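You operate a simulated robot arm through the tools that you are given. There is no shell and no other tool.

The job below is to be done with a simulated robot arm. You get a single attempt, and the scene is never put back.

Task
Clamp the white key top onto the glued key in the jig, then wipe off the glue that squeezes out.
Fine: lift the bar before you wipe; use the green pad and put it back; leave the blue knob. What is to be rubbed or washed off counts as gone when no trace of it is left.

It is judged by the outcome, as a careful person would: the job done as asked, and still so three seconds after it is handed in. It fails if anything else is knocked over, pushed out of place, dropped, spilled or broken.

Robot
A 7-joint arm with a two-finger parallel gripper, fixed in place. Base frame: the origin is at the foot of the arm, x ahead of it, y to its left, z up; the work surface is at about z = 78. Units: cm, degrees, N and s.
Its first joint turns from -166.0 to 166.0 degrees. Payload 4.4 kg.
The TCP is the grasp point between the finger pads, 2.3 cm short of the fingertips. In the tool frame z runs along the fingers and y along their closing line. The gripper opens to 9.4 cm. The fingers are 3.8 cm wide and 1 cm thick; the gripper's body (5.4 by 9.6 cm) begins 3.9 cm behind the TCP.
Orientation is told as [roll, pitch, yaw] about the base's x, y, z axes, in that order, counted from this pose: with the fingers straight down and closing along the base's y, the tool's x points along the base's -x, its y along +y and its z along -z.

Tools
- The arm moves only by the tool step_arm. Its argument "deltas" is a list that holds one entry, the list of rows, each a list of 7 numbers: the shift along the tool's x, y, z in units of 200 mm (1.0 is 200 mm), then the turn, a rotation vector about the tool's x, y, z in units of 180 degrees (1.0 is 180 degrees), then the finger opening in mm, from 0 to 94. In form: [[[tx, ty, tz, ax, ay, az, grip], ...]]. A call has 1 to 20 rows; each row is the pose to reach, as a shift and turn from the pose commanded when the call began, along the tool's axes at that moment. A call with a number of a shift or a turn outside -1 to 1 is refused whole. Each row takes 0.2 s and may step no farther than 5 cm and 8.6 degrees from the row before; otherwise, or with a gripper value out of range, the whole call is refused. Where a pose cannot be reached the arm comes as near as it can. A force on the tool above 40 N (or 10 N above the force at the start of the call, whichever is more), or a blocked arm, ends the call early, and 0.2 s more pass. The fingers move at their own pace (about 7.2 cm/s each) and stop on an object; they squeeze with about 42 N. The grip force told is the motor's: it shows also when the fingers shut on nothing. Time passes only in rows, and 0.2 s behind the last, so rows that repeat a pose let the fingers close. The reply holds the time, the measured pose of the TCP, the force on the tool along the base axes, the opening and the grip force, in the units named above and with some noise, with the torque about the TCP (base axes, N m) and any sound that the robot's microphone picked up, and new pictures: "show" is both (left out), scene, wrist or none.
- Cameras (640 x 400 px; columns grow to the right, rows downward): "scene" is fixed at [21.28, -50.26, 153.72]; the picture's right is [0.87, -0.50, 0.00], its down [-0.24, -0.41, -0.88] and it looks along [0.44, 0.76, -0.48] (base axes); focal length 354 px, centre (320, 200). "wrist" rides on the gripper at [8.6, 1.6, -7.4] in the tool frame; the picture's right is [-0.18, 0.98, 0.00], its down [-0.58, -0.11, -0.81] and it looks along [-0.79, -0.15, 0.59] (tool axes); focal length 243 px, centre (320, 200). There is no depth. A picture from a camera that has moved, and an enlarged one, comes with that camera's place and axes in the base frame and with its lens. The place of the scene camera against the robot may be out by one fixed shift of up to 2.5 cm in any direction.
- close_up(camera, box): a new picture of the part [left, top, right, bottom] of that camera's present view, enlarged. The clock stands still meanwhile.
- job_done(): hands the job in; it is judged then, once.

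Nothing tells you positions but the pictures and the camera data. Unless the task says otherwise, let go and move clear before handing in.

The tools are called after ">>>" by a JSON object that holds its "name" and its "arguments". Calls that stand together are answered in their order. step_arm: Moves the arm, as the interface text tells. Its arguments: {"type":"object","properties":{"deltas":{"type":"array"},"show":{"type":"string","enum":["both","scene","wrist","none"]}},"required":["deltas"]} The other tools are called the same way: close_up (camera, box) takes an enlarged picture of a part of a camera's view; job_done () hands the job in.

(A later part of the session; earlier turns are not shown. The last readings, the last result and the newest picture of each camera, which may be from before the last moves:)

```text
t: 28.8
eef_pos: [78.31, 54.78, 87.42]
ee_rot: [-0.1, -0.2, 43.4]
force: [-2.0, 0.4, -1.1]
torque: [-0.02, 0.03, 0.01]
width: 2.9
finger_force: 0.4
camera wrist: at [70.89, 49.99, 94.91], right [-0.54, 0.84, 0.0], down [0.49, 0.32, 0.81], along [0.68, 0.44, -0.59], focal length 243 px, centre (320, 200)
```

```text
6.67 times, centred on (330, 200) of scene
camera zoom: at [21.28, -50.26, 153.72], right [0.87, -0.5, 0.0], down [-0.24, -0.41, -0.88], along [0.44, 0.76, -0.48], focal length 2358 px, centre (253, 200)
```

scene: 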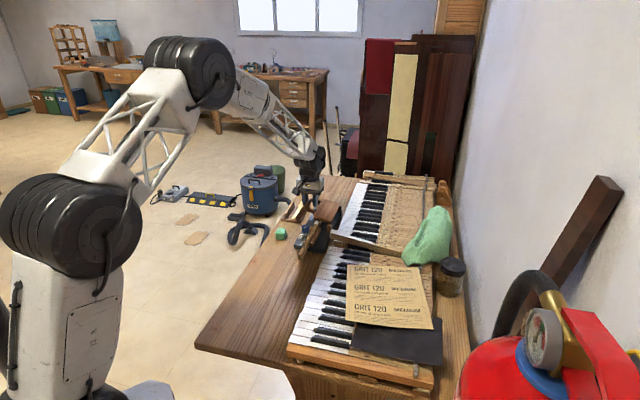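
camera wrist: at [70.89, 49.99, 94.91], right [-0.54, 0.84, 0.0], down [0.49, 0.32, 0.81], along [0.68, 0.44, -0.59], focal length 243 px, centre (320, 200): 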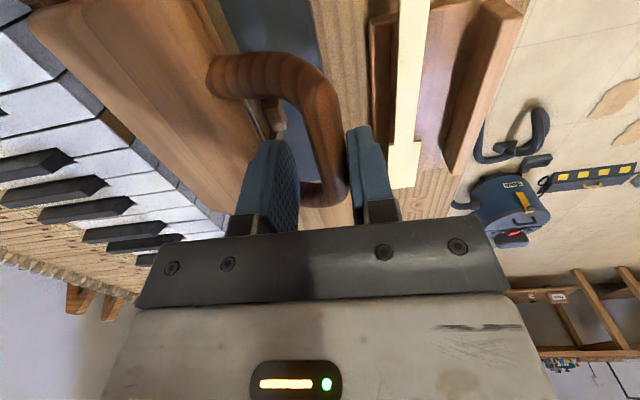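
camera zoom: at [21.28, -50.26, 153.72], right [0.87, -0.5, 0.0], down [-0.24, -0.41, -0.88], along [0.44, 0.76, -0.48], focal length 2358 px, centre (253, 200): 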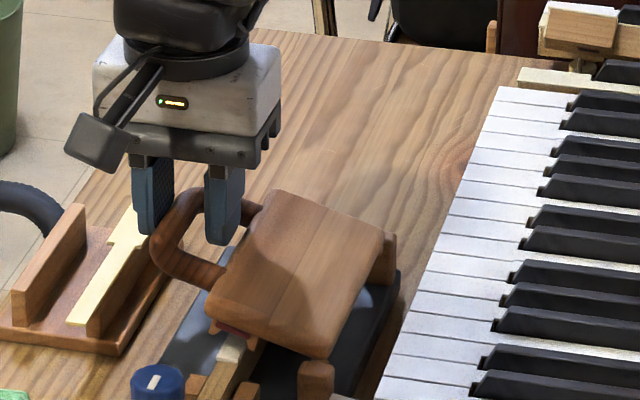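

The caul is about 30° above horizontal and under control. I'll continue lowering along the arc.

>>> {"name": "step_arm", "arguments": {"deltas": [[[0, 0.012, 0.025, 0, 0, 0, 28], [0, 0.024, 0.052, 0, 0, 0, 28], [0, 0.036, 0.08, 0, 0, 0, 28], [0, 0.047, 0.11, 0, 0, 0, 28], [0, 0.0575, 0.14, 0, 0, 0, 28], [0, 0.0575, 0.14, 0, 0, 0, 28]]]}}

>>> {"name": "close_up", "arguments": {"camera": "wrist", "box": [200, 0, 440, 230]}}

>>> {"name": "close_up", "arguments": {"camera": "scene", "box": [300, 170, 360, 230]}}

```text
t: 30.2
eef_pos: [77.48, 55.66, 84.73]
ee_rot: [0.0, -0.3, 43.4]
force: [0.6, -0.1, -1.0]
torque: [0.01, 0.0, 0.01]
width: 2.78
finger_force: 0.0
camera wrist: at [70.12, 50.87, 92.12], right [-0.54, 0.84, 0.0], down [0.49, 0.32, 0.81], along [0.68, 0.44, -0.59], focal length 243 px, centre (320, 200)
```

scene: 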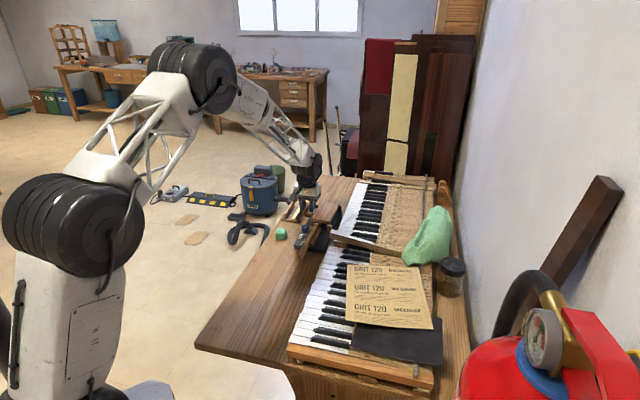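
wrist: 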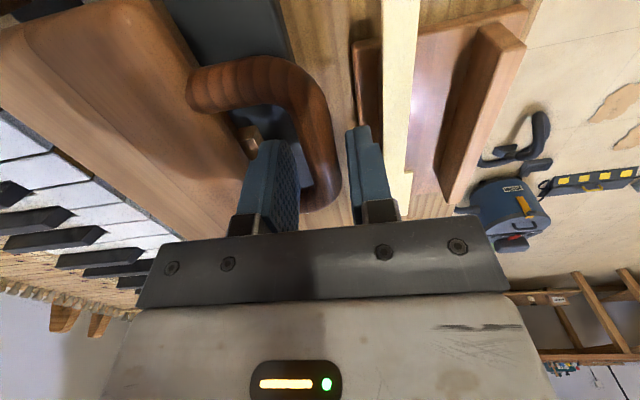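

```text
1.74 times, centred on (320, 115) of wrist
camera zoom: at [70.12, 50.87, 92.12], right [-0.54, 0.84, 0.0], down [0.49, 0.32, 0.81], along [0.68, 0.44, -0.59], focal length 422 px, centre (320, 348)
```

zoom: 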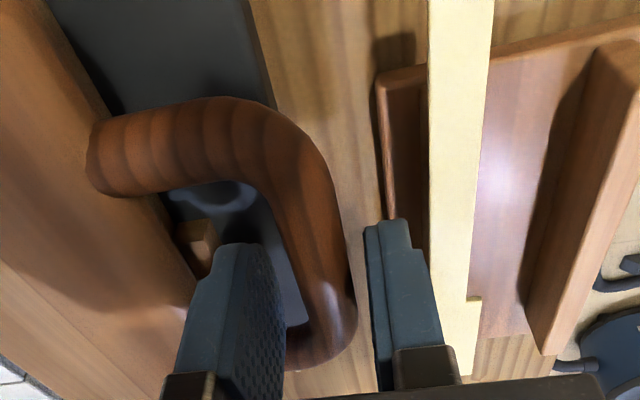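

```text
6.67 times, centred on (330, 200) of scene
camera zoom: at [21.28, -50.26, 153.72], right [0.87, -0.5, 0.0], down [-0.24, -0.41, -0.88], along [0.44, 0.76, -0.48], focal length 2358 px, centre (253, 200)
```

zoom: 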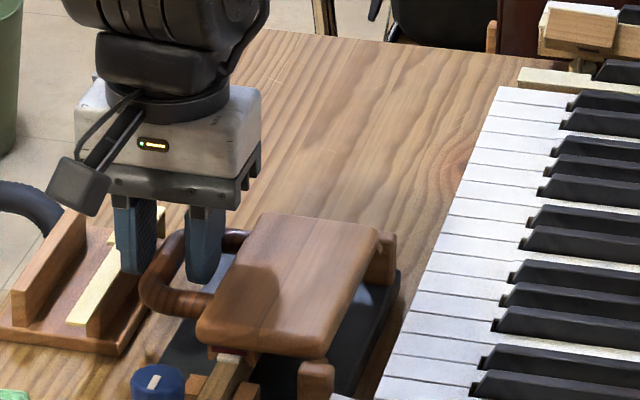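

The caul has come to rest almost flat. I'll withdraw straight up from the loop and see how it lies.

>>> {"name": "step_arm", "arguments": {"deltas": [[[0, 0, -0.05, 0, 0, 0, 29], [0, 0, -0.15, 0, 0, 0, 29], [0, 0, -0.3, 0, 0, 0, 29], [0, 0, -0.45, 0, 0, 0, 29]]]}}

>>> {"name": "close_up", "arguments": {"camera": "wrist", "box": [120, 0, 440, 230]}}

>>> {"name": "close_up", "arguments": {"camera": "scene", "box": [305, 195, 345, 235]}}

```text
t: 31.2
eef_pos: [77.44, 55.68, 93.49]
ee_rot: [0.0, -0.2, 43.5]
force: [-0.1, 0.1, -0.4]
torque: [0.01, -0.02, 0.0]
width: 2.93
finger_force: 0.0
camera wrist: at [70.01, 50.89, 101.03], right [-0.54, 0.84, 0.0], down [0.49, 0.32, 0.81], along [0.68, 0.44, -0.59], focal length 243 px, centre (320, 200)
```

scene: 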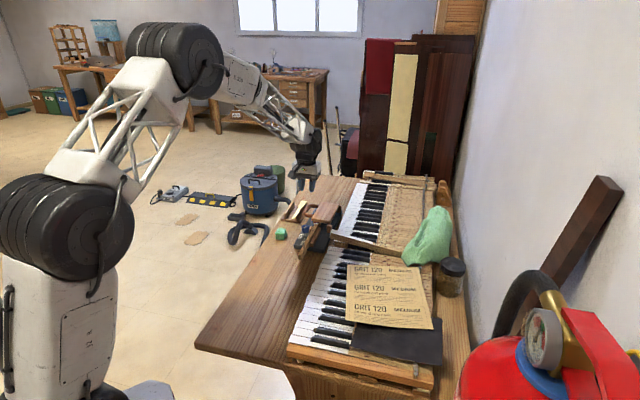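
wrist: 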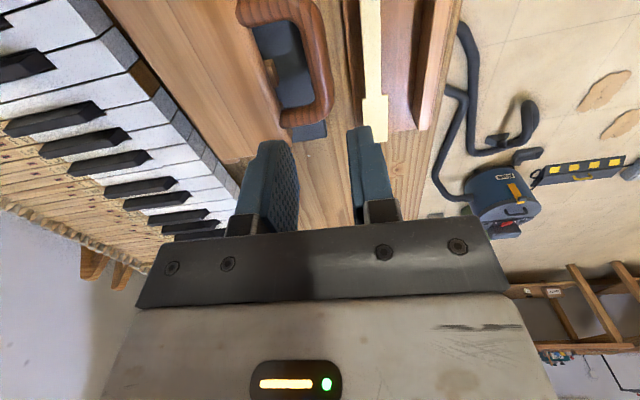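

```text
1.74 times, centred on (280, 115) of wrist
camera zoom: at [70.01, 50.89, 101.03], right [-0.54, 0.84, 0.0], down [0.49, 0.32, 0.81], along [0.68, 0.44, -0.59], focal length 422 px, centre (390, 348)
```

zoom: 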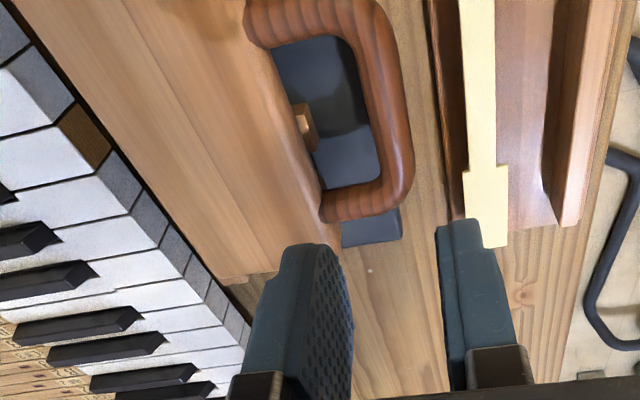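

```text
10.00 times, centred on (325, 215) of scene
camera zoom: at [21.28, -50.26, 153.72], right [0.87, -0.5, 0.0], down [-0.24, -0.41, -0.88], along [0.44, 0.76, -0.48], focal length 3536 px, centre (270, 50)
```

zoom: 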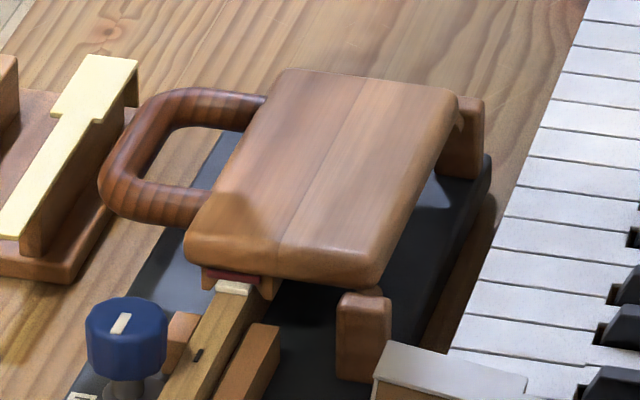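

The caul is closed with its guide blocks straddling the key. Now I'll press it down firmly with closed fingers over the middle of the key.

>>> {"name": "step_arm", "arguments": {"deltas": [[[0.012, -0.14, 0, 0, 0, 0, 10], [0.025, -0.285, 0, 0, 0, 0, 0], [0.025, -0.285, 0.1, 0, 0, 0, 0], [0.025, -0.285, 0.2, 0, 0, 0, 0], [0.025, -0.285, 0.26, 0, 0, 0, 0]]]}}

>>> {"name": "close_up", "arguments": {"camera": "scene", "box": [305, 185, 345, 225]}}

```text
t: 32.4
eef_pos: [81.09, 51.21, 88.48]
ee_rot: [0.0, -0.3, 43.5]
force: [1.1, -0.3, 0.1]
torque: [-0.02, -0.01, 0.0]
width: 0.0
finger_force: 41.8
camera wrist: at [73.7, 46.39, 95.93], right [-0.54, 0.84, 0.0], down [0.49, 0.32, 0.81], along [0.68, 0.44, -0.59], focal length 243 px, centre (320, 200)
```

scene: 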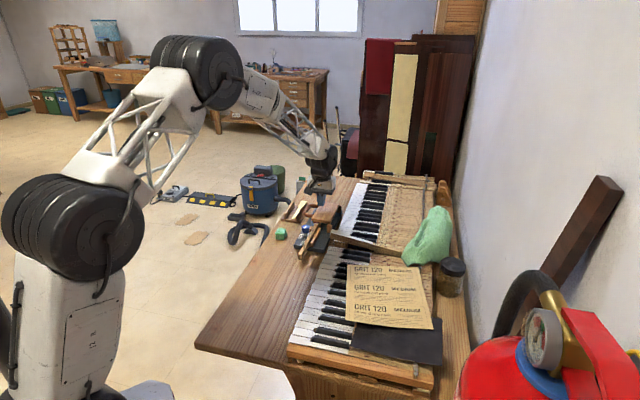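
wrist: 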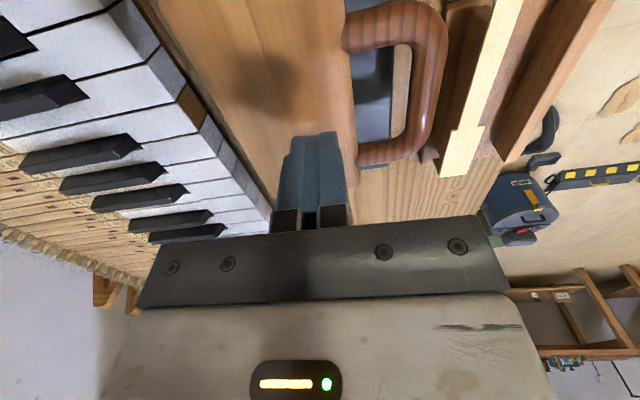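

```text
10.00 times, centred on (325, 205) of scene
camera zoom: at [21.28, -50.26, 153.72], right [0.87, -0.5, 0.0], down [-0.24, -0.41, -0.88], along [0.44, 0.76, -0.48], focal length 3536 px, centre (270, 150)
```

zoom: 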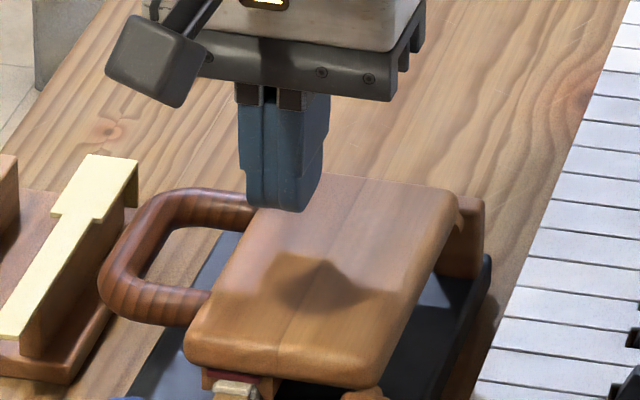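

Now lowering slowly onto the board until the force builds.

>>> {"name": "step_arm", "arguments": {"deltas": [[[0, 0, 0.02, 0, 0, 0, 0], [0, 0, 0.04, 0, 0, 0, 0], [0, 0, 0.055, 0, 0, 0, 0], [0, 0, 0.065, 0, 0, 0, 0], [0, 0, 0.075, 0, 0, 0, 0], [0, 0, 0.085, 0, 0, 0, 0], [0, 0, 0.095, 0, 0, 0, 0], [0, 0, 0.105, 0, 0, 0, 0]]]}}

>>> {"name": "close_up", "arguments": {"camera": "scene", "box": [305, 195, 345, 235]}}

```text
t: 34.2
eef_pos: [81.15, 51.23, 86.54]
ee_rot: [-0.1, -0.3, 43.5]
force: [-3.8, -0.4, 7.9]
torque: [-0.11, 0.19, -0.07]
width: 0.01
finger_force: 42.3
camera wrist: at [73.68, 46.4, 93.9], right [-0.54, 0.84, 0.0], down [0.49, 0.32, 0.81], along [0.68, 0.44, -0.59], focal length 243 px, centre (320, 200)
```

scene: 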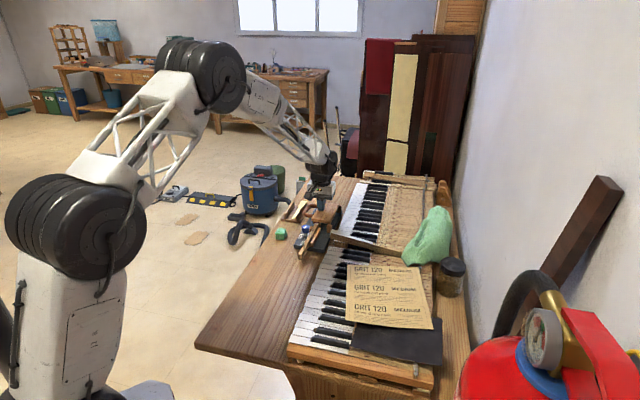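
wrist: 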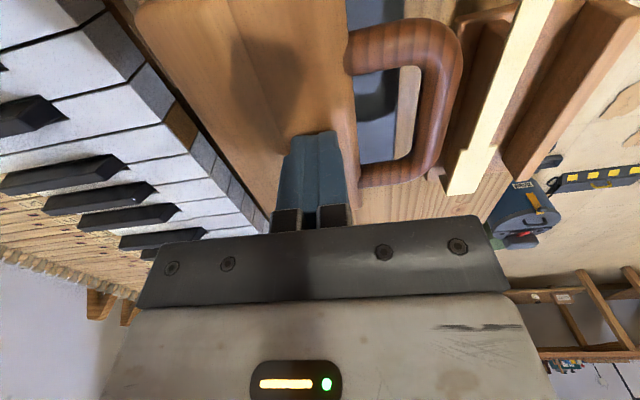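

```text
10.00 times, centred on (325, 215) of scene
camera zoom: at [21.28, -50.26, 153.72], right [0.87, -0.5, 0.0], down [-0.24, -0.41, -0.88], along [0.44, 0.76, -0.48], focal length 3536 px, centre (270, 50)
```

zoom: 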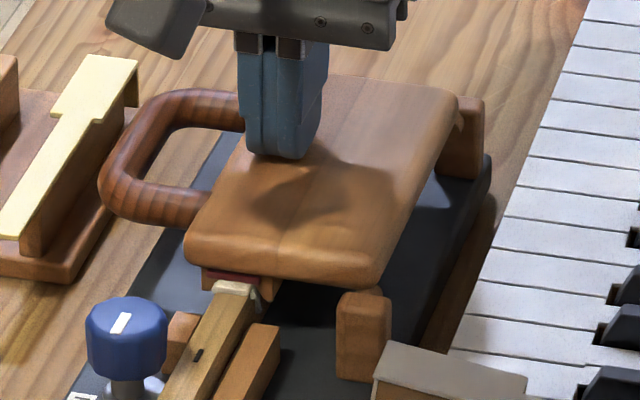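

Contact at about 8 N. I'll press harder, in small steps, to about 30 N.

>>> {"name": "step_arm", "arguments": {"deltas": [[[0, 0, 0.007, 0, 0, 0, 0], [0, 0, 0.014, 0, 0, 0, 0], [0, 0, 0.02, 0, 0, 0, 0], [0, 0, 0.02, 0, 0, 0, 0], [0, 0, 0.02, 0, 0, 0, 0]]], "show": "none"}}

>>> {"name": "close_up", "arguments": {"camera": "scene", "box": [305, 195, 345, 235]}}

```text
t: 34.9
eef_pos: [81.07, 51.32, 86.53]
ee_rot: [0.0, -0.5, 43.5]
force: [-2.7, -3.6, 9.8]
torque: [-0.25, 0.21, 0.04]
width: 0.02
finger_force: 41.7
stopped in row 3: the force on the tool passed its limit at 43 N (the readings are from after the stop); the commanded pose is now the measured one
```

```text
10.00 times, centred on (325, 215) of scene
camera zoom: at [21.28, -50.26, 153.72], right [0.87, -0.5, 0.0], down [-0.24, -0.41, -0.88], along [0.44, 0.76, -0.48], focal length 3536 px, centre (270, 50)
```

zoom: 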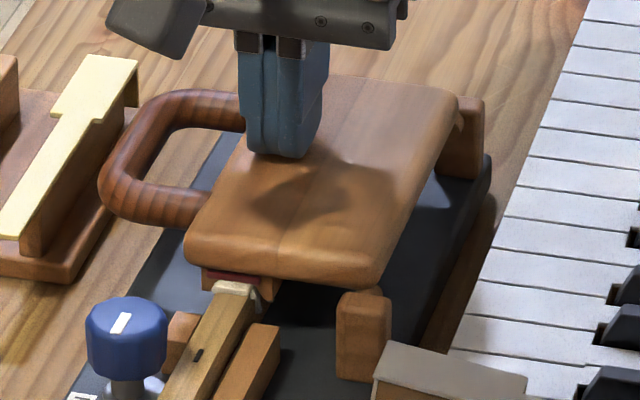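

It briefly reached 43 N. I'll hold a steady moderate pressure for a couple of seconds.

>>> {"name": "step_arm", "arguments": {"deltas": [[[0, 0, 0.004, 0, 0, 0, 0], [0, 0, 0.008, 0, 0, 0, 0], [0, 0, 0.01, 0, 0, 0, 0], [0, 0, 0.01, 0, 0, 0, 0], [0, 0, 0.01, 0, 0, 0, 0], [0, 0, 0.01, 0, 0, 0, 0], [0, 0, 0.01, 0, 0, 0, 0], [0, 0, 0.01, 0, 0, 0, 0], [0, 0, 0.01, 0, 0, 0, 0], [0, 0, 0.01, 0, 0, 0, 0]]], "show": "none"}}

>>> {"name": "close_up", "arguments": {"camera": "scene", "box": [315, 210, 345, 235]}}

```text
t: 35.8
eef_pos: [81.3, 51.29, 86.5]
ee_rot: [-0.2, -0.5, 43.6]
force: [-2.4, -4.5, 9.8]
torque: [-0.24, 0.2, -0.03]
width: 0.0
finger_force: 42.4
stopped in row 4: the force on the tool passed its limit at 41 N (the readings are from after the stop); the commanded pose is now the measured one
```

```text
16.00 times, centred on (330, 222) of scene
camera zoom: at [21.28, -50.26, 153.72], right [0.87, -0.5, 0.0], down [-0.24, -0.41, -0.88], along [0.44, 0.76, -0.48], focal length 5658 px, centre (160, -160)
```

zoom: 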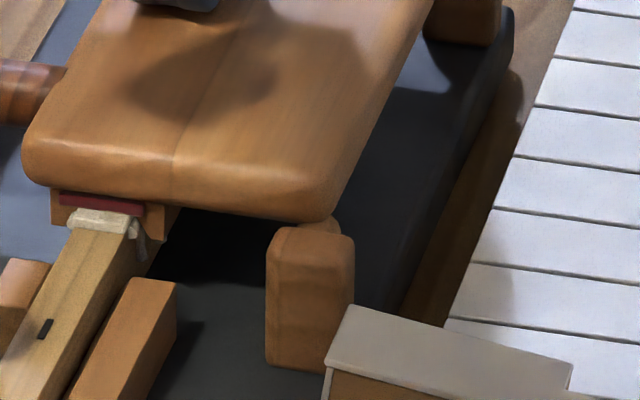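

Glue has squeezed out along the sides, so the clamp works. I'll hold lightly for two seconds so it is properly pressed.

>>> {"name": "step_arm", "arguments": {"deltas": [[[0, 0, 0.002, 0, 0, 0, 0], [0, 0, 0.004, 0, 0, 0, 0], [0, 0, 0.004, 0, 0, 0, 0], [0, 0, 0.004, 0, 0, 0, 0], [0, 0, 0.004, 0, 0, 0, 0], [0, 0, 0.004, 0, 0, 0, 0], [0, 0, 0.004, 0, 0, 0, 0], [0, 0, 0.004, 0, 0, 0, 0], [0, 0, 0.004, 0, 0, 0, 0], [0, 0, 0.004, 0, 0, 0, 0]]], "show": "none"}}

```text
t: 38.0
eef_pos: [81.21, 51.29, 86.46]
ee_rot: [-0.1, -0.6, 43.5]
force: [-4.0, 1.7, 35.7]
torque: [-0.47, 0.51, -0.06]
width: 0.01
finger_force: 42.0
```

The caul was held at about 35 N for two seconds. Now I'll go up and over to the handle to lift the bar.

>>> {"name": "step_arm", "arguments": {"deltas": [[[0, 0, -0.1, 0, 0, 0, 0], [0, 0, -0.3, 0, 0, 0, 10], [0.002, 0.15, -0.33, 0, 0, 0, 20], [0.004, 0.306, -0.33, 0, 0, 0, 28], [0.004, 0.306, -0.2, 0, 0, 0, 28]]]}}

>>> {"name": "close_up", "arguments": {"camera": "wrist", "box": [180, 0, 440, 230]}}

>>> {"name": "close_up", "arguments": {"camera": "scene", "box": [300, 190, 345, 235]}}

```text
t: 39.2
eef_pos: [76.79, 55.57, 90.43]
ee_rot: [-0.1, -0.5, 43.5]
force: [0.4, 0.7, 0.8]
torque: [-0.01, 0.0, 0.02]
width: 2.79
finger_force: 0.1
camera wrist: at [69.41, 50.82, 97.78], right [-0.54, 0.84, 0.0], down [0.49, 0.32, 0.81], along [0.68, 0.44, -0.58], focal length 243 px, centre (320, 200)
```

scene: 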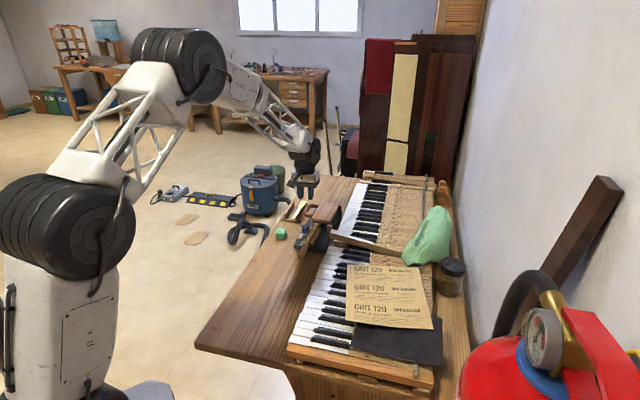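
wrist: 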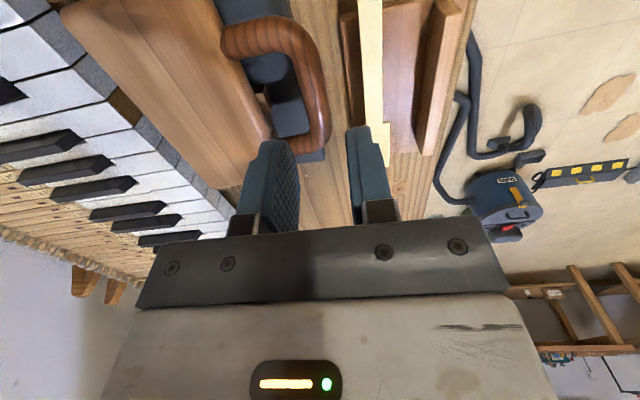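

```text
1.74 times, centred on (310, 115) of wrist
camera zoom: at [69.41, 50.82, 97.78], right [-0.54, 0.84, 0.0], down [0.49, 0.32, 0.81], along [0.68, 0.44, -0.58], focal length 422 px, centre (337, 348)
```

zoom: 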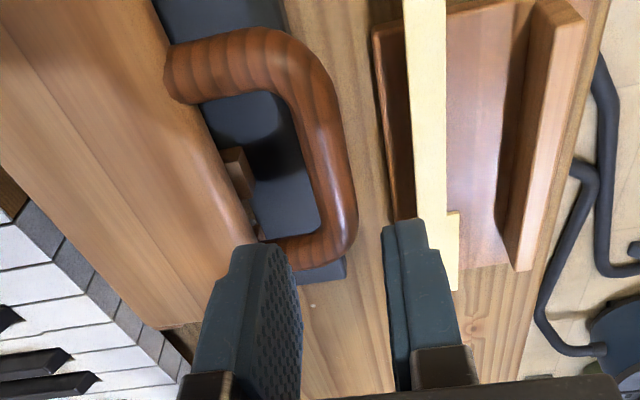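

```text
8.89 times, centred on (322, 212) of scene
camera zoom: at [21.28, -50.26, 153.72], right [0.87, -0.5, 0.0], down [-0.24, -0.41, -0.88], along [0.44, 0.76, -0.48], focal length 3143 px, centre (298, 89)
```

zoom: 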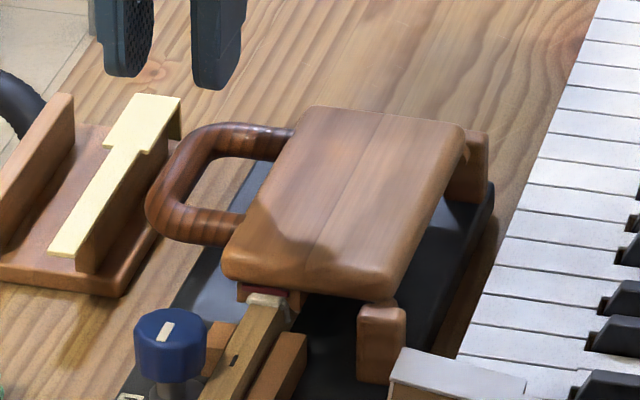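

The fingers are lined up over the handle bar. I'll go down astride it and grip it.

>>> {"name": "step_arm", "arguments": {"deltas": [[[0, -0.004, 0.1, 0, 0, 0, 28], [0, -0.004, 0.2, 0, 0, 0, 28], [0, -0.004, 0.28, 0, 0, 0, 28], [0, -0.004, 0.32, 0, 0, 0, 28]]]}}

>>> {"name": "close_up", "arguments": {"camera": "wrist", "box": [200, 60, 440, 240]}}

>>> {"name": "close_up", "arguments": {"camera": "scene", "box": [300, 190, 345, 235]}}

```text
t: 40.2
eef_pos: [76.91, 55.63, 83.87]
ee_rot: [-0.1, -0.5, 43.5]
force: [-0.1, -0.1, 0.7]
torque: [0.0, -0.06, 0.01]
width: 2.77
finger_force: 0.1
camera wrist: at [69.55, 50.79, 91.3], right [-0.54, 0.84, 0.0], down [0.49, 0.32, 0.81], along [0.68, 0.44, -0.58], focal length 243 px, centre (320, 200)
```

scene: 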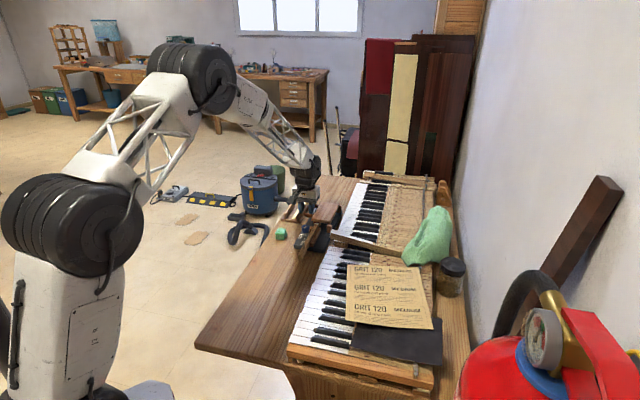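
wrist: 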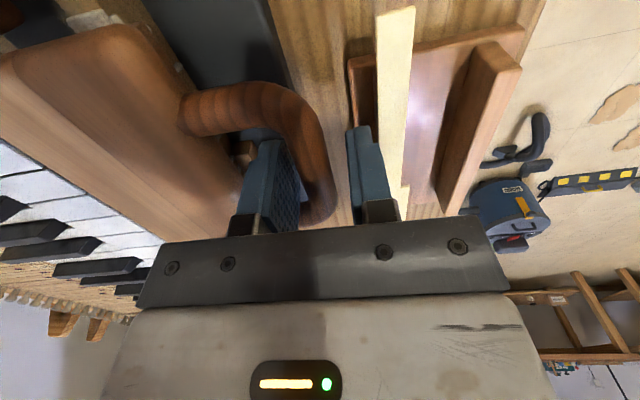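

```text
2.22 times, centred on (320, 150) of wrist
camera zoom: at [69.55, 50.79, 91.3], right [-0.54, 0.84, 0.0], down [0.49, 0.32, 0.81], along [0.68, 0.44, -0.58], focal length 539 px, centre (320, 311)
```

zoom: 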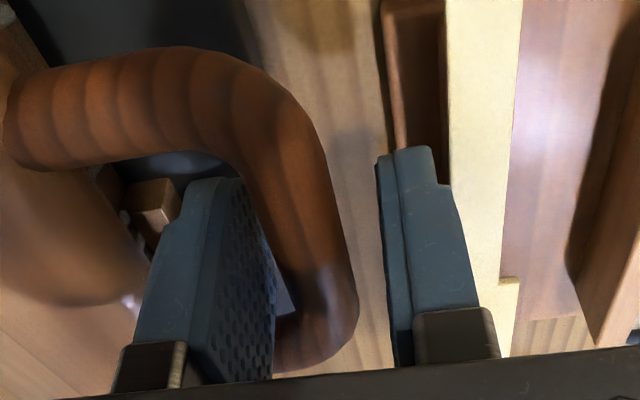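

```text
8.89 times, centred on (322, 212) of scene
camera zoom: at [21.28, -50.26, 153.72], right [0.87, -0.5, 0.0], down [-0.24, -0.41, -0.88], along [0.44, 0.76, -0.48], focal length 3143 px, centre (298, 89)
```

zoom: 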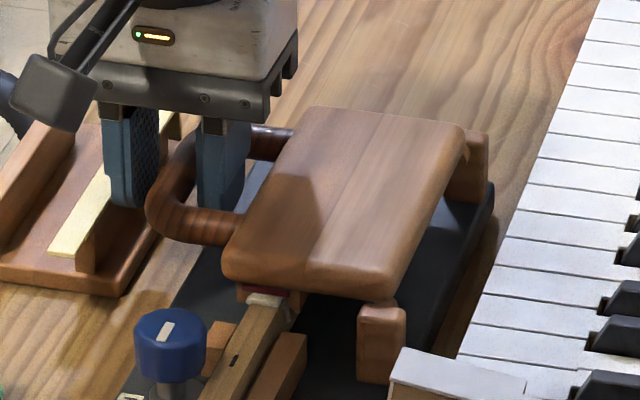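

The bar sits nearer the right finger; I'll centre by 3.5 mm and then close on it.

>>> {"name": "step_arm", "arguments": {"deltas": [[[0, -0.009, 0.005, 0, 0, 0, 27], [0, -0.0175, 0.01, 0, 0, 0, 25], [0, -0.0175, 0.01, 0, 0, 0, 20], [0, -0.0175, 0.01, 0, 0, 0, 14], [0, -0.0175, 0.01, 0, 0, 0, 8], [0, -0.0175, 0.01, 0, 0, 0, 8]]]}}

>>> {"name": "close_up", "arguments": {"camera": "wrist", "box": [200, 60, 440, 240]}}

```text
t: 41.6
eef_pos: [77.2, 55.36, 83.77]
ee_rot: [-0.2, -0.6, 43.6]
force: [-7.3, 14.2, -0.1]
torque: [0.3, -0.18, 1.51]
width: 1.63
finger_force: 41.9
camera wrist: at [69.76, 50.6, 91.11], right [-0.54, 0.84, 0.0], down [0.49, 0.32, 0.81], along [0.68, 0.44, -0.58], focal length 243 px, centre (320, 200)
```

scene: 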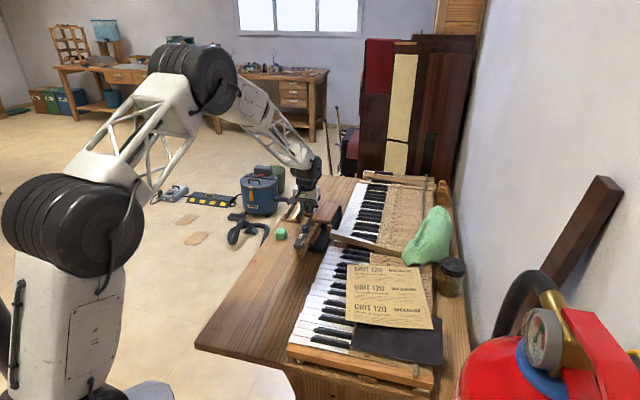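
wrist: 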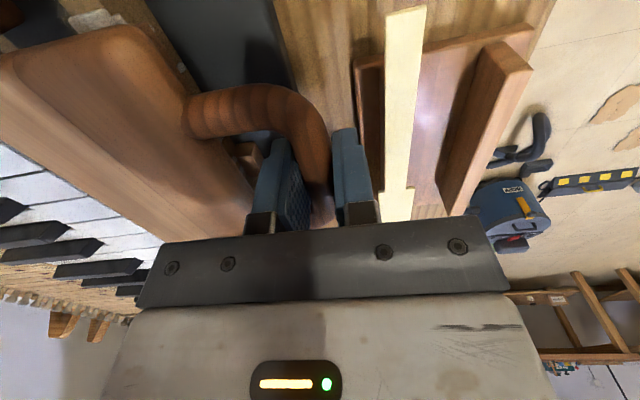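

```text
2.22 times, centred on (320, 150) of wrist
camera zoom: at [69.76, 50.6, 91.11], right [-0.54, 0.84, 0.0], down [0.49, 0.32, 0.81], along [0.68, 0.44, -0.58], focal length 539 px, centre (320, 311)
```

zoom: 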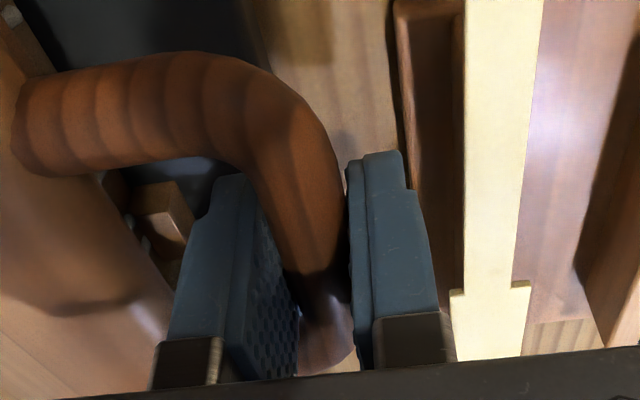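

The bar is gripped at 1.6 cm. I'll begin lifting along its arc in small steps, watching the force.

>>> {"name": "step_arm", "arguments": {"deltas": [[[0, 0.003, -0.01, 0, 0, -0.003, 8], [0, 0, -0.021, 0, 0, -0.0056, 8], [0, -0.0067, -0.045, 0, 0, -0.0056, 8], [0, -0.016, -0.073, 0, 0, -0.0056, 8]]]}}

>>> {"name": "close_up", "arguments": {"camera": "scene", "box": [300, 190, 345, 235]}}

```text
t: 42.6
eef_pos: [77.29, 55.12, 85.34]
ee_rot: [-0.1, -0.4, 44.6]
force: [-19.2, 20.1, 3.2]
torque: [0.46, -0.11, -0.5]
width: 1.59
finger_force: 42.3
camera wrist: at [70.0, 50.23, 92.61], right [-0.56, 0.83, 0.0], down [0.48, 0.33, 0.81], along [0.67, 0.45, -0.58], focal length 243 px, centre (320, 200)
```

scene: 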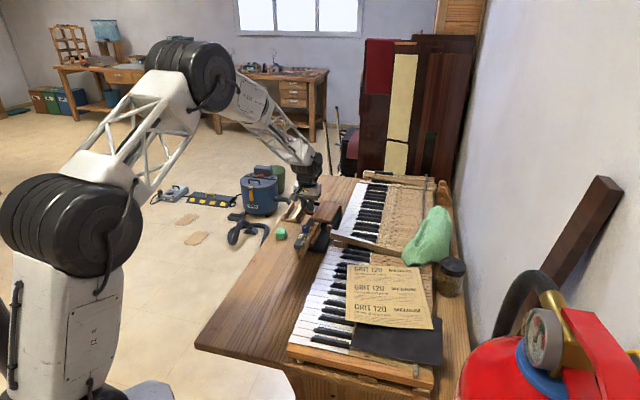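
wrist: 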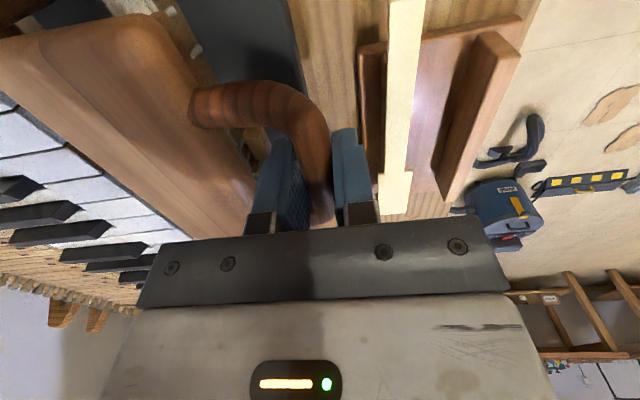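

```text
8.89 times, centred on (322, 212) of scene
camera zoom: at [21.28, -50.26, 153.72], right [0.87, -0.5, 0.0], down [-0.24, -0.41, -0.88], along [0.44, 0.76, -0.48], focal length 3143 px, centre (298, 89)
```

zoom: 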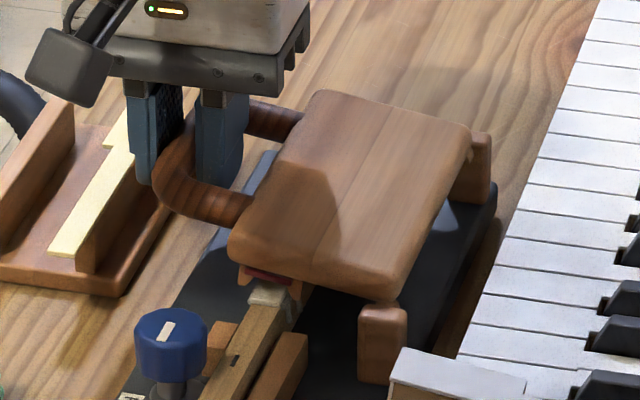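

The bar is lifting; the sideways load says my arc is a bit tight, so I'll ease 2 mm left and carry on upward.

>>> {"name": "step_arm", "arguments": {"deltas": [[[0, 0.01, -0.01, 0, 0, 0, 8], [0, 0.005, -0.04, 0, 0, 0, 8], [0, -0.007, -0.068, 0, 0, 0, 8], [0, -0.02, -0.095, 0, 0, 0, 8]]]}}

>>> {"name": "close_up", "arguments": {"camera": "scene", "box": [300, 190, 345, 235]}}

```text
t: 43.6
eef_pos: [77.65, 54.73, 86.96]
ee_rot: [-0.1, -0.6, 44.6]
force: [-6.5, -5.3, -0.8]
torque: [-0.01, 0.36, -0.85]
width: 1.6
finger_force: 42.4
camera wrist: at [70.36, 49.82, 94.39], right [-0.56, 0.83, 0.0], down [0.49, 0.33, 0.81], along [0.67, 0.45, -0.58], focal length 243 px, centre (320, 200)
```

scene: 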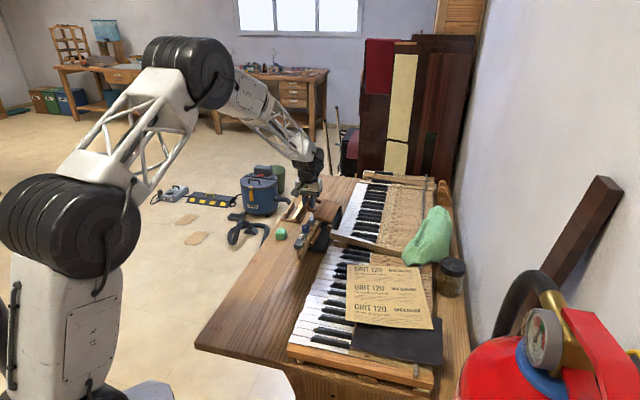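
wrist: 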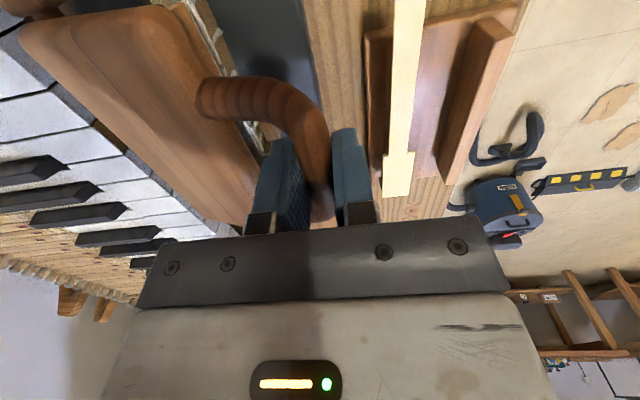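

```text
8.89 times, centred on (322, 212) of scene
camera zoom: at [21.28, -50.26, 153.72], right [0.87, -0.5, 0.0], down [-0.24, -0.41, -0.88], along [0.44, 0.76, -0.48], focal length 3143 px, centre (298, 89)
```

zoom: 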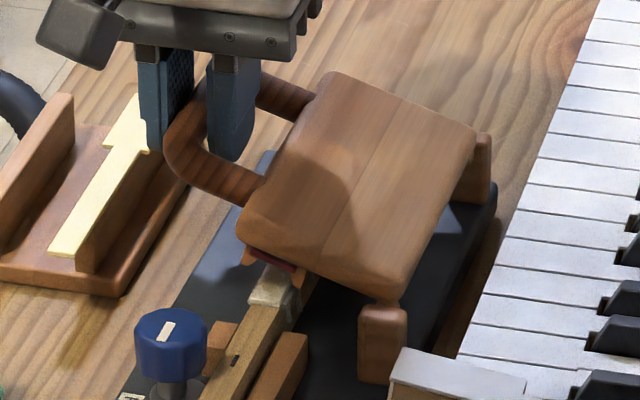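

Loads are small now. Continuing up along the arc.

>>> {"name": "step_arm", "arguments": {"deltas": [[[0, -0.014, -0.025, 0, 0, 0, 8], [0, -0.0305, -0.051, 0, 0, 0, 8], [0, -0.048, -0.075, 0, 0, 0, 8], [0, -0.0665, -0.0985, 0, 0, 0, 8], [0, -0.083, -0.117, 0, 0, 0, 8], [0, -0.1, -0.135, 0, 0, 0, 8]]]}}

>>> {"name": "close_up", "arguments": {"camera": "scene", "box": [300, 180, 345, 225]}}

```text
t: 44.8
eef_pos: [78.75, 53.8, 89.38]
ee_rot: [-0.2, -0.5, 44.6]
force: [-11.4, -1.7, 6.0]
torque: [0.15, -0.36, -1.12]
width: 1.61
finger_force: 42.2
stopped in row 5: the force on the tool passed its limit at 40 N (the readings are from after the stop); the commanded pose is now the measured one
camera wrist: at [71.34, 48.86, 96.81], right [-0.56, 0.83, 0.0], down [0.48, 0.33, 0.81], along [0.67, 0.45, -0.58], focal length 243 px, centre (320, 200)
```

scene: 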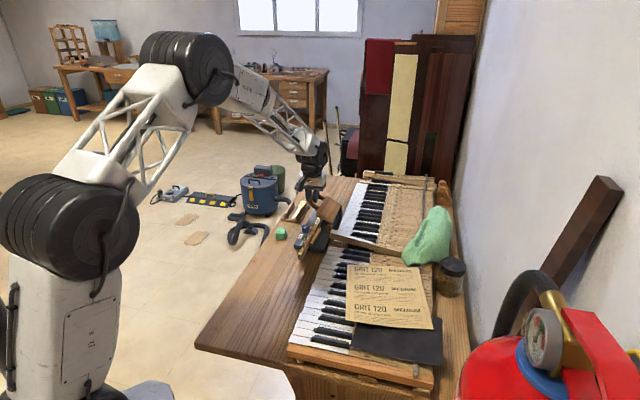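
wrist: 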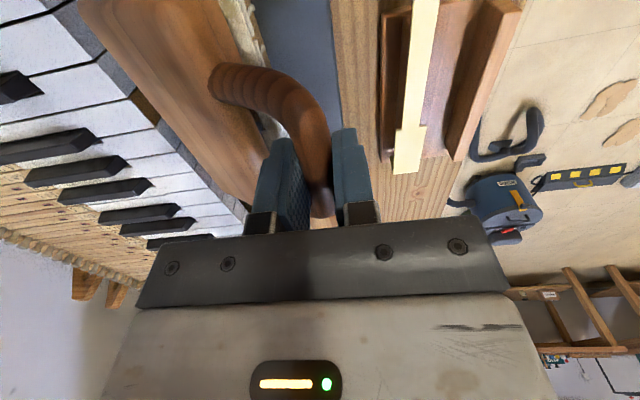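

```text
8.89 times, centred on (322, 202) of scene
camera zoom: at [21.28, -50.26, 153.72], right [0.87, -0.5, 0.0], down [-0.24, -0.41, -0.88], along [0.44, 0.76, -0.48], focal length 3143 px, centre (298, 178)
```

zoom: 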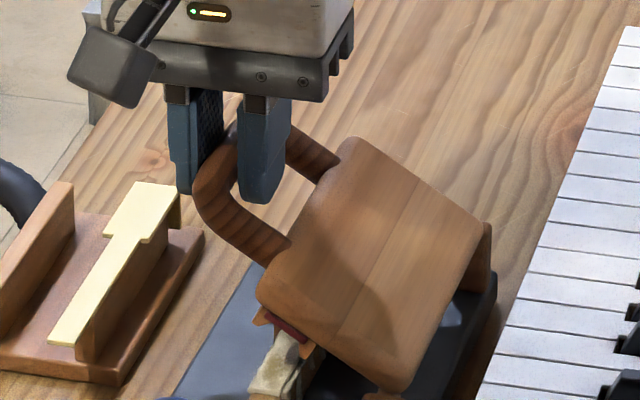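

The caul is about 43° up. I'll loosen the grip to a cage again and push the bar up and over with the left finger.

>>> {"name": "step_arm", "arguments": {"deltas": [[[0, 0, 0, 0, 0, 0, 20], [0, 0, 0, 0, 0, 0, 28], [0, -0.033, -0.02, 0, 0, 0, 28], [0, -0.066, -0.04, 0, 0, 0, 28], [0, -0.1, -0.06, 0, 0, 0, 28], [0, -0.132, -0.078, 0, 0, 0, 28], [0, -0.175, -0.105, 0, 0, 0, 28], [0, -0.22, -0.127, 0, 0, 0, 28], [0, -0.2645, -0.145, 0, 0, 0, 28]]]}}

>>> {"name": "close_up", "arguments": {"camera": "scene", "box": [305, 175, 355, 225]}}

>>> {"name": "close_up", "arguments": {"camera": "wrist", "box": [200, 0, 440, 230]}}

```text
t: 46.8
eef_pos: [82.4, 49.87, 92.27]
ee_rot: [-0.1, -0.7, 44.6]
force: [-0.6, 0.1, 0.0]
torque: [0.01, 0.02, 0.0]
width: 2.79
finger_force: 0.3
camera wrist: at [75.08, 45.05, 99.67], right [-0.56, 0.83, 0.0], down [0.48, 0.33, 0.81], along [0.67, 0.45, -0.58], focal length 243 px, centre (320, 200)
```

scene: 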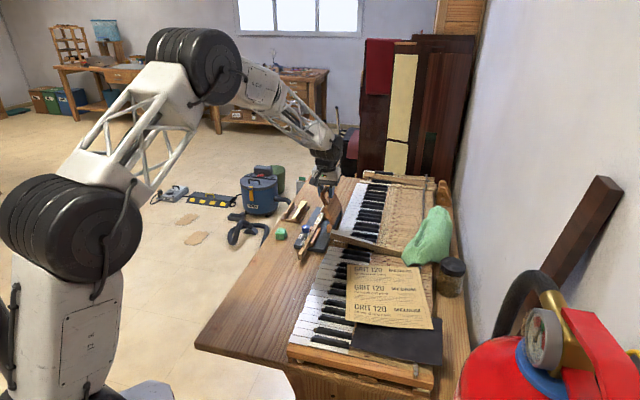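
wrist: 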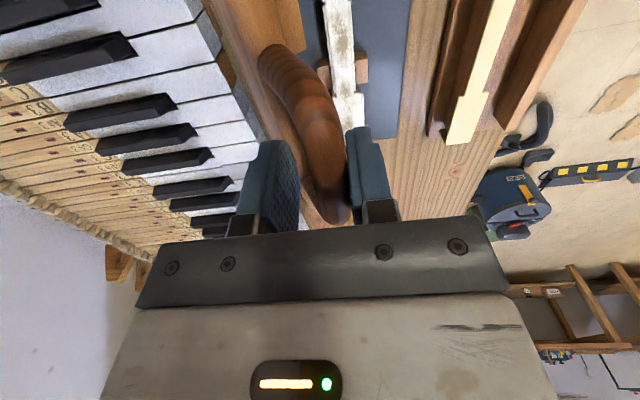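

```text
8.00 times, centred on (330, 200) of scene
camera zoom: at [21.28, -50.26, 153.72], right [0.87, -0.5, 0.0], down [-0.24, -0.41, -0.88], along [0.44, 0.76, -0.48], focal length 2829 px, centre (240, 200)
```

zoom: 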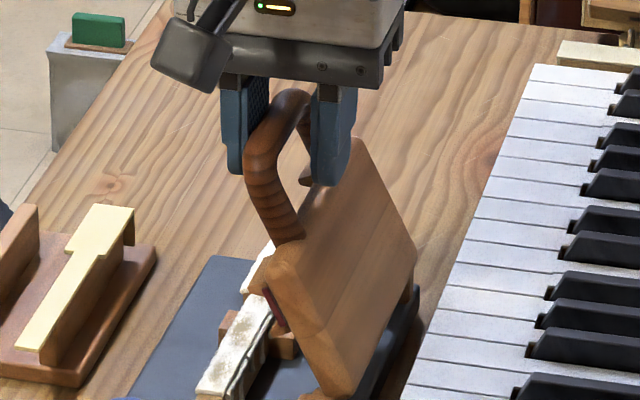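

```text
1.74 times, centred on (320, 115) of wrist
camera zoom: at [75.08, 45.05, 99.67], right [-0.56, 0.83, 0.0], down [0.48, 0.33, 0.81], along [0.67, 0.45, -0.58], focal length 422 px, centre (320, 348)
```

zoom: 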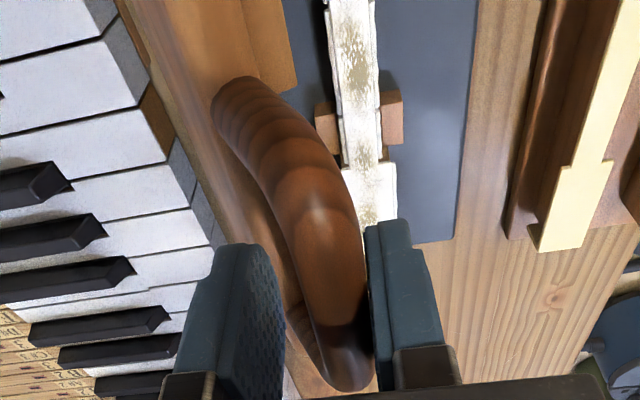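

The caul is up to about 70°, and I can see glue squeezed out around the top. I'll continue over to its open rest.

>>> {"name": "step_arm", "arguments": {"deltas": [[[0, -0.047, -0.015, 0, 0, 0, 28], [0, -0.094, -0.028, 0, 0, 0, 28], [0, -0.1415, -0.035, 0, 0, 0, 28], [0, -0.19, -0.038, 0, 0, 0, 28], [0, -0.24, -0.035, 0, 0, 0, 28], [0, -0.29, -0.026, 0, 0, 0, 28], [0, -0.34, -0.015, 0, 0, 0, 28], [0, -0.36, -0.008, 0, 0, 0, 28], [0, -0.36, -0.008, 0, 0, 0, 28]]]}}

>>> {"name": "close_up", "arguments": {"camera": "scene", "box": [305, 165, 365, 225]}}

>>> {"name": "close_up", "arguments": {"camera": "wrist", "box": [200, 0, 440, 230]}}

```text
t: 48.8
eef_pos: [87.49, 44.94, 92.46]
ee_rot: [0.0, -0.5, 44.6]
force: [0.1, 0.5, -0.3]
torque: [-0.03, -0.02, -0.01]
width: 2.8
finger_force: 0.2
camera wrist: at [80.15, 39.94, 99.87], right [-0.56, 0.83, 0.0], down [0.48, 0.33, 0.81], along [0.67, 0.45, -0.58], focal length 243 px, centre (320, 200)
```

scene: 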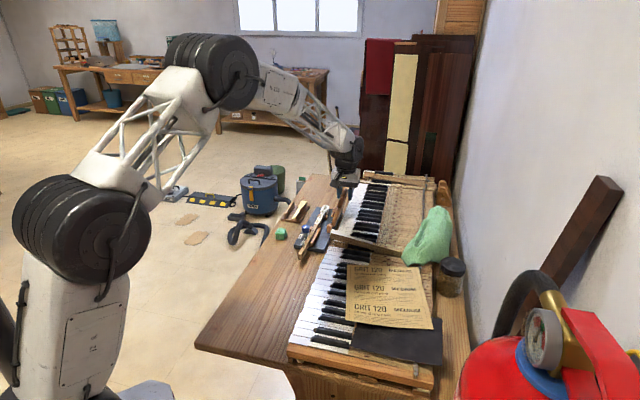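
wrist: 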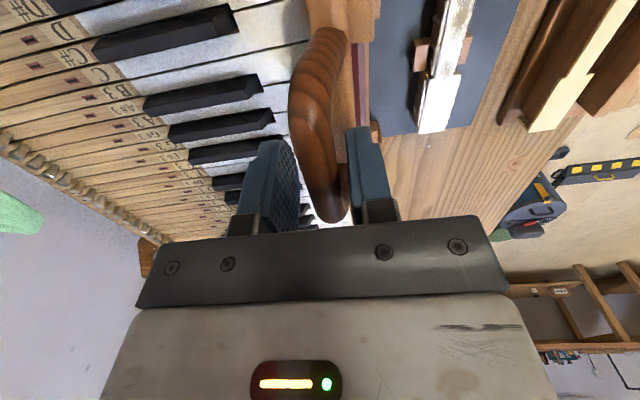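

```text
6.67 times, centred on (335, 195) of scene
camera zoom: at [21.28, -50.26, 153.72], right [0.87, -0.5, 0.0], down [-0.24, -0.41, -0.88], along [0.44, 0.76, -0.48], focal length 2358 px, centre (220, 233)
```

zoom: 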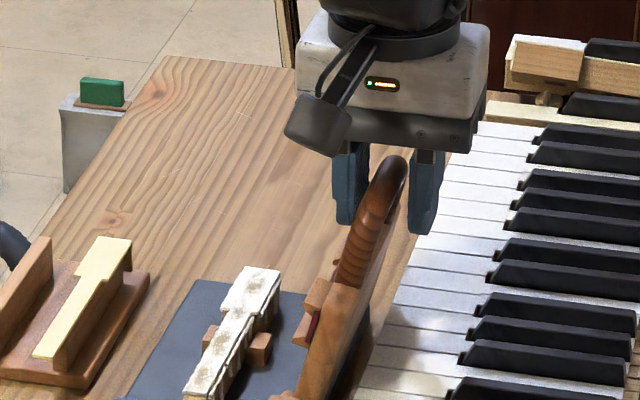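

```text
1.74 times, centred on (320, 115) of wrist
camera zoom: at [80.15, 39.94, 99.87], right [-0.56, 0.83, 0.0], down [0.48, 0.33, 0.81], along [0.67, 0.45, -0.58], focal length 422 px, centre (320, 348)
```

zoom: 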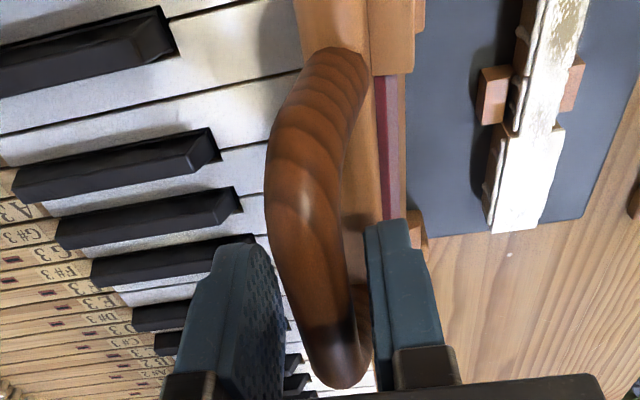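

The caul looks back at its open rest; I'll nudge it 5 mm further to be sure, then rise away.

>>> {"name": "step_arm", "arguments": {"deltas": [[[0, -0.012, 0.004, 0, 0, 0, 28], [0, -0.025, 0.008, 0, 0, 0, 28], [0, -0.025, 0.008, 0, 0, 0, 28]]]}}

>>> {"name": "close_up", "arguments": {"camera": "wrist", "box": [200, 0, 440, 230]}}

```text
t: 49.6
eef_pos: [87.79, 44.57, 92.45]
ee_rot: [-0.1, -0.5, 44.6]
force: [-2.1, 2.1, -0.6]
torque: [-0.01, 0.0, -0.03]
width: 2.9
finger_force: 0.7
camera wrist: at [80.46, 39.6, 99.73], right [-0.56, 0.83, 0.0], down [0.48, 0.33, 0.81], along [0.67, 0.45, -0.58], focal length 243 px, centre (320, 200)
```

scene: 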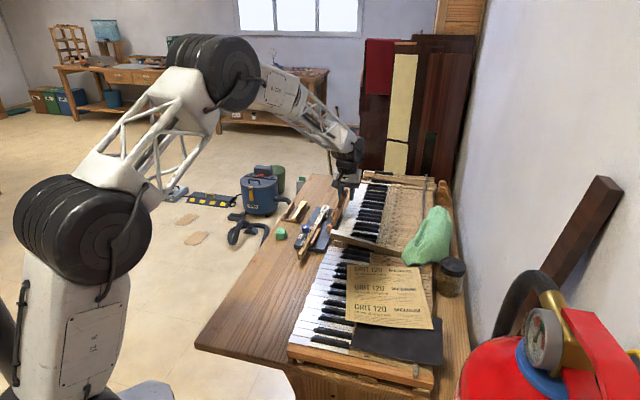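
wrist: 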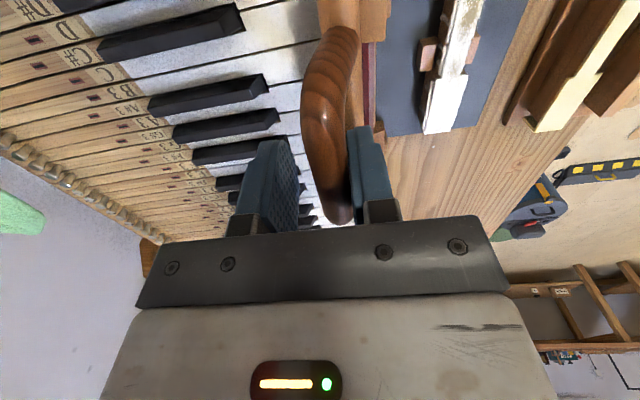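

```text
1.74 times, centred on (320, 115) of wrist
camera zoom: at [80.46, 39.6, 99.73], right [-0.56, 0.83, 0.0], down [0.48, 0.33, 0.81], along [0.67, 0.45, -0.58], focal length 422 px, centre (320, 348)
```

zoom: 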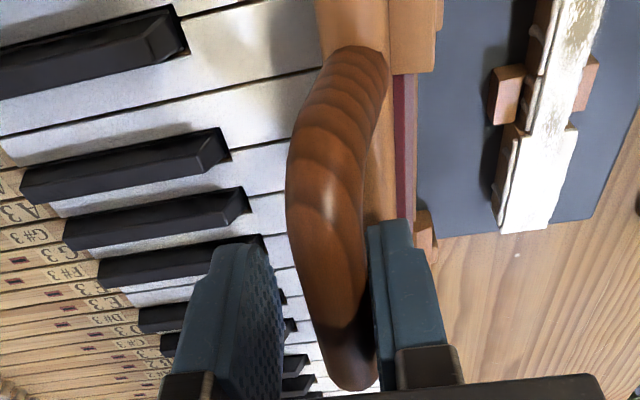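

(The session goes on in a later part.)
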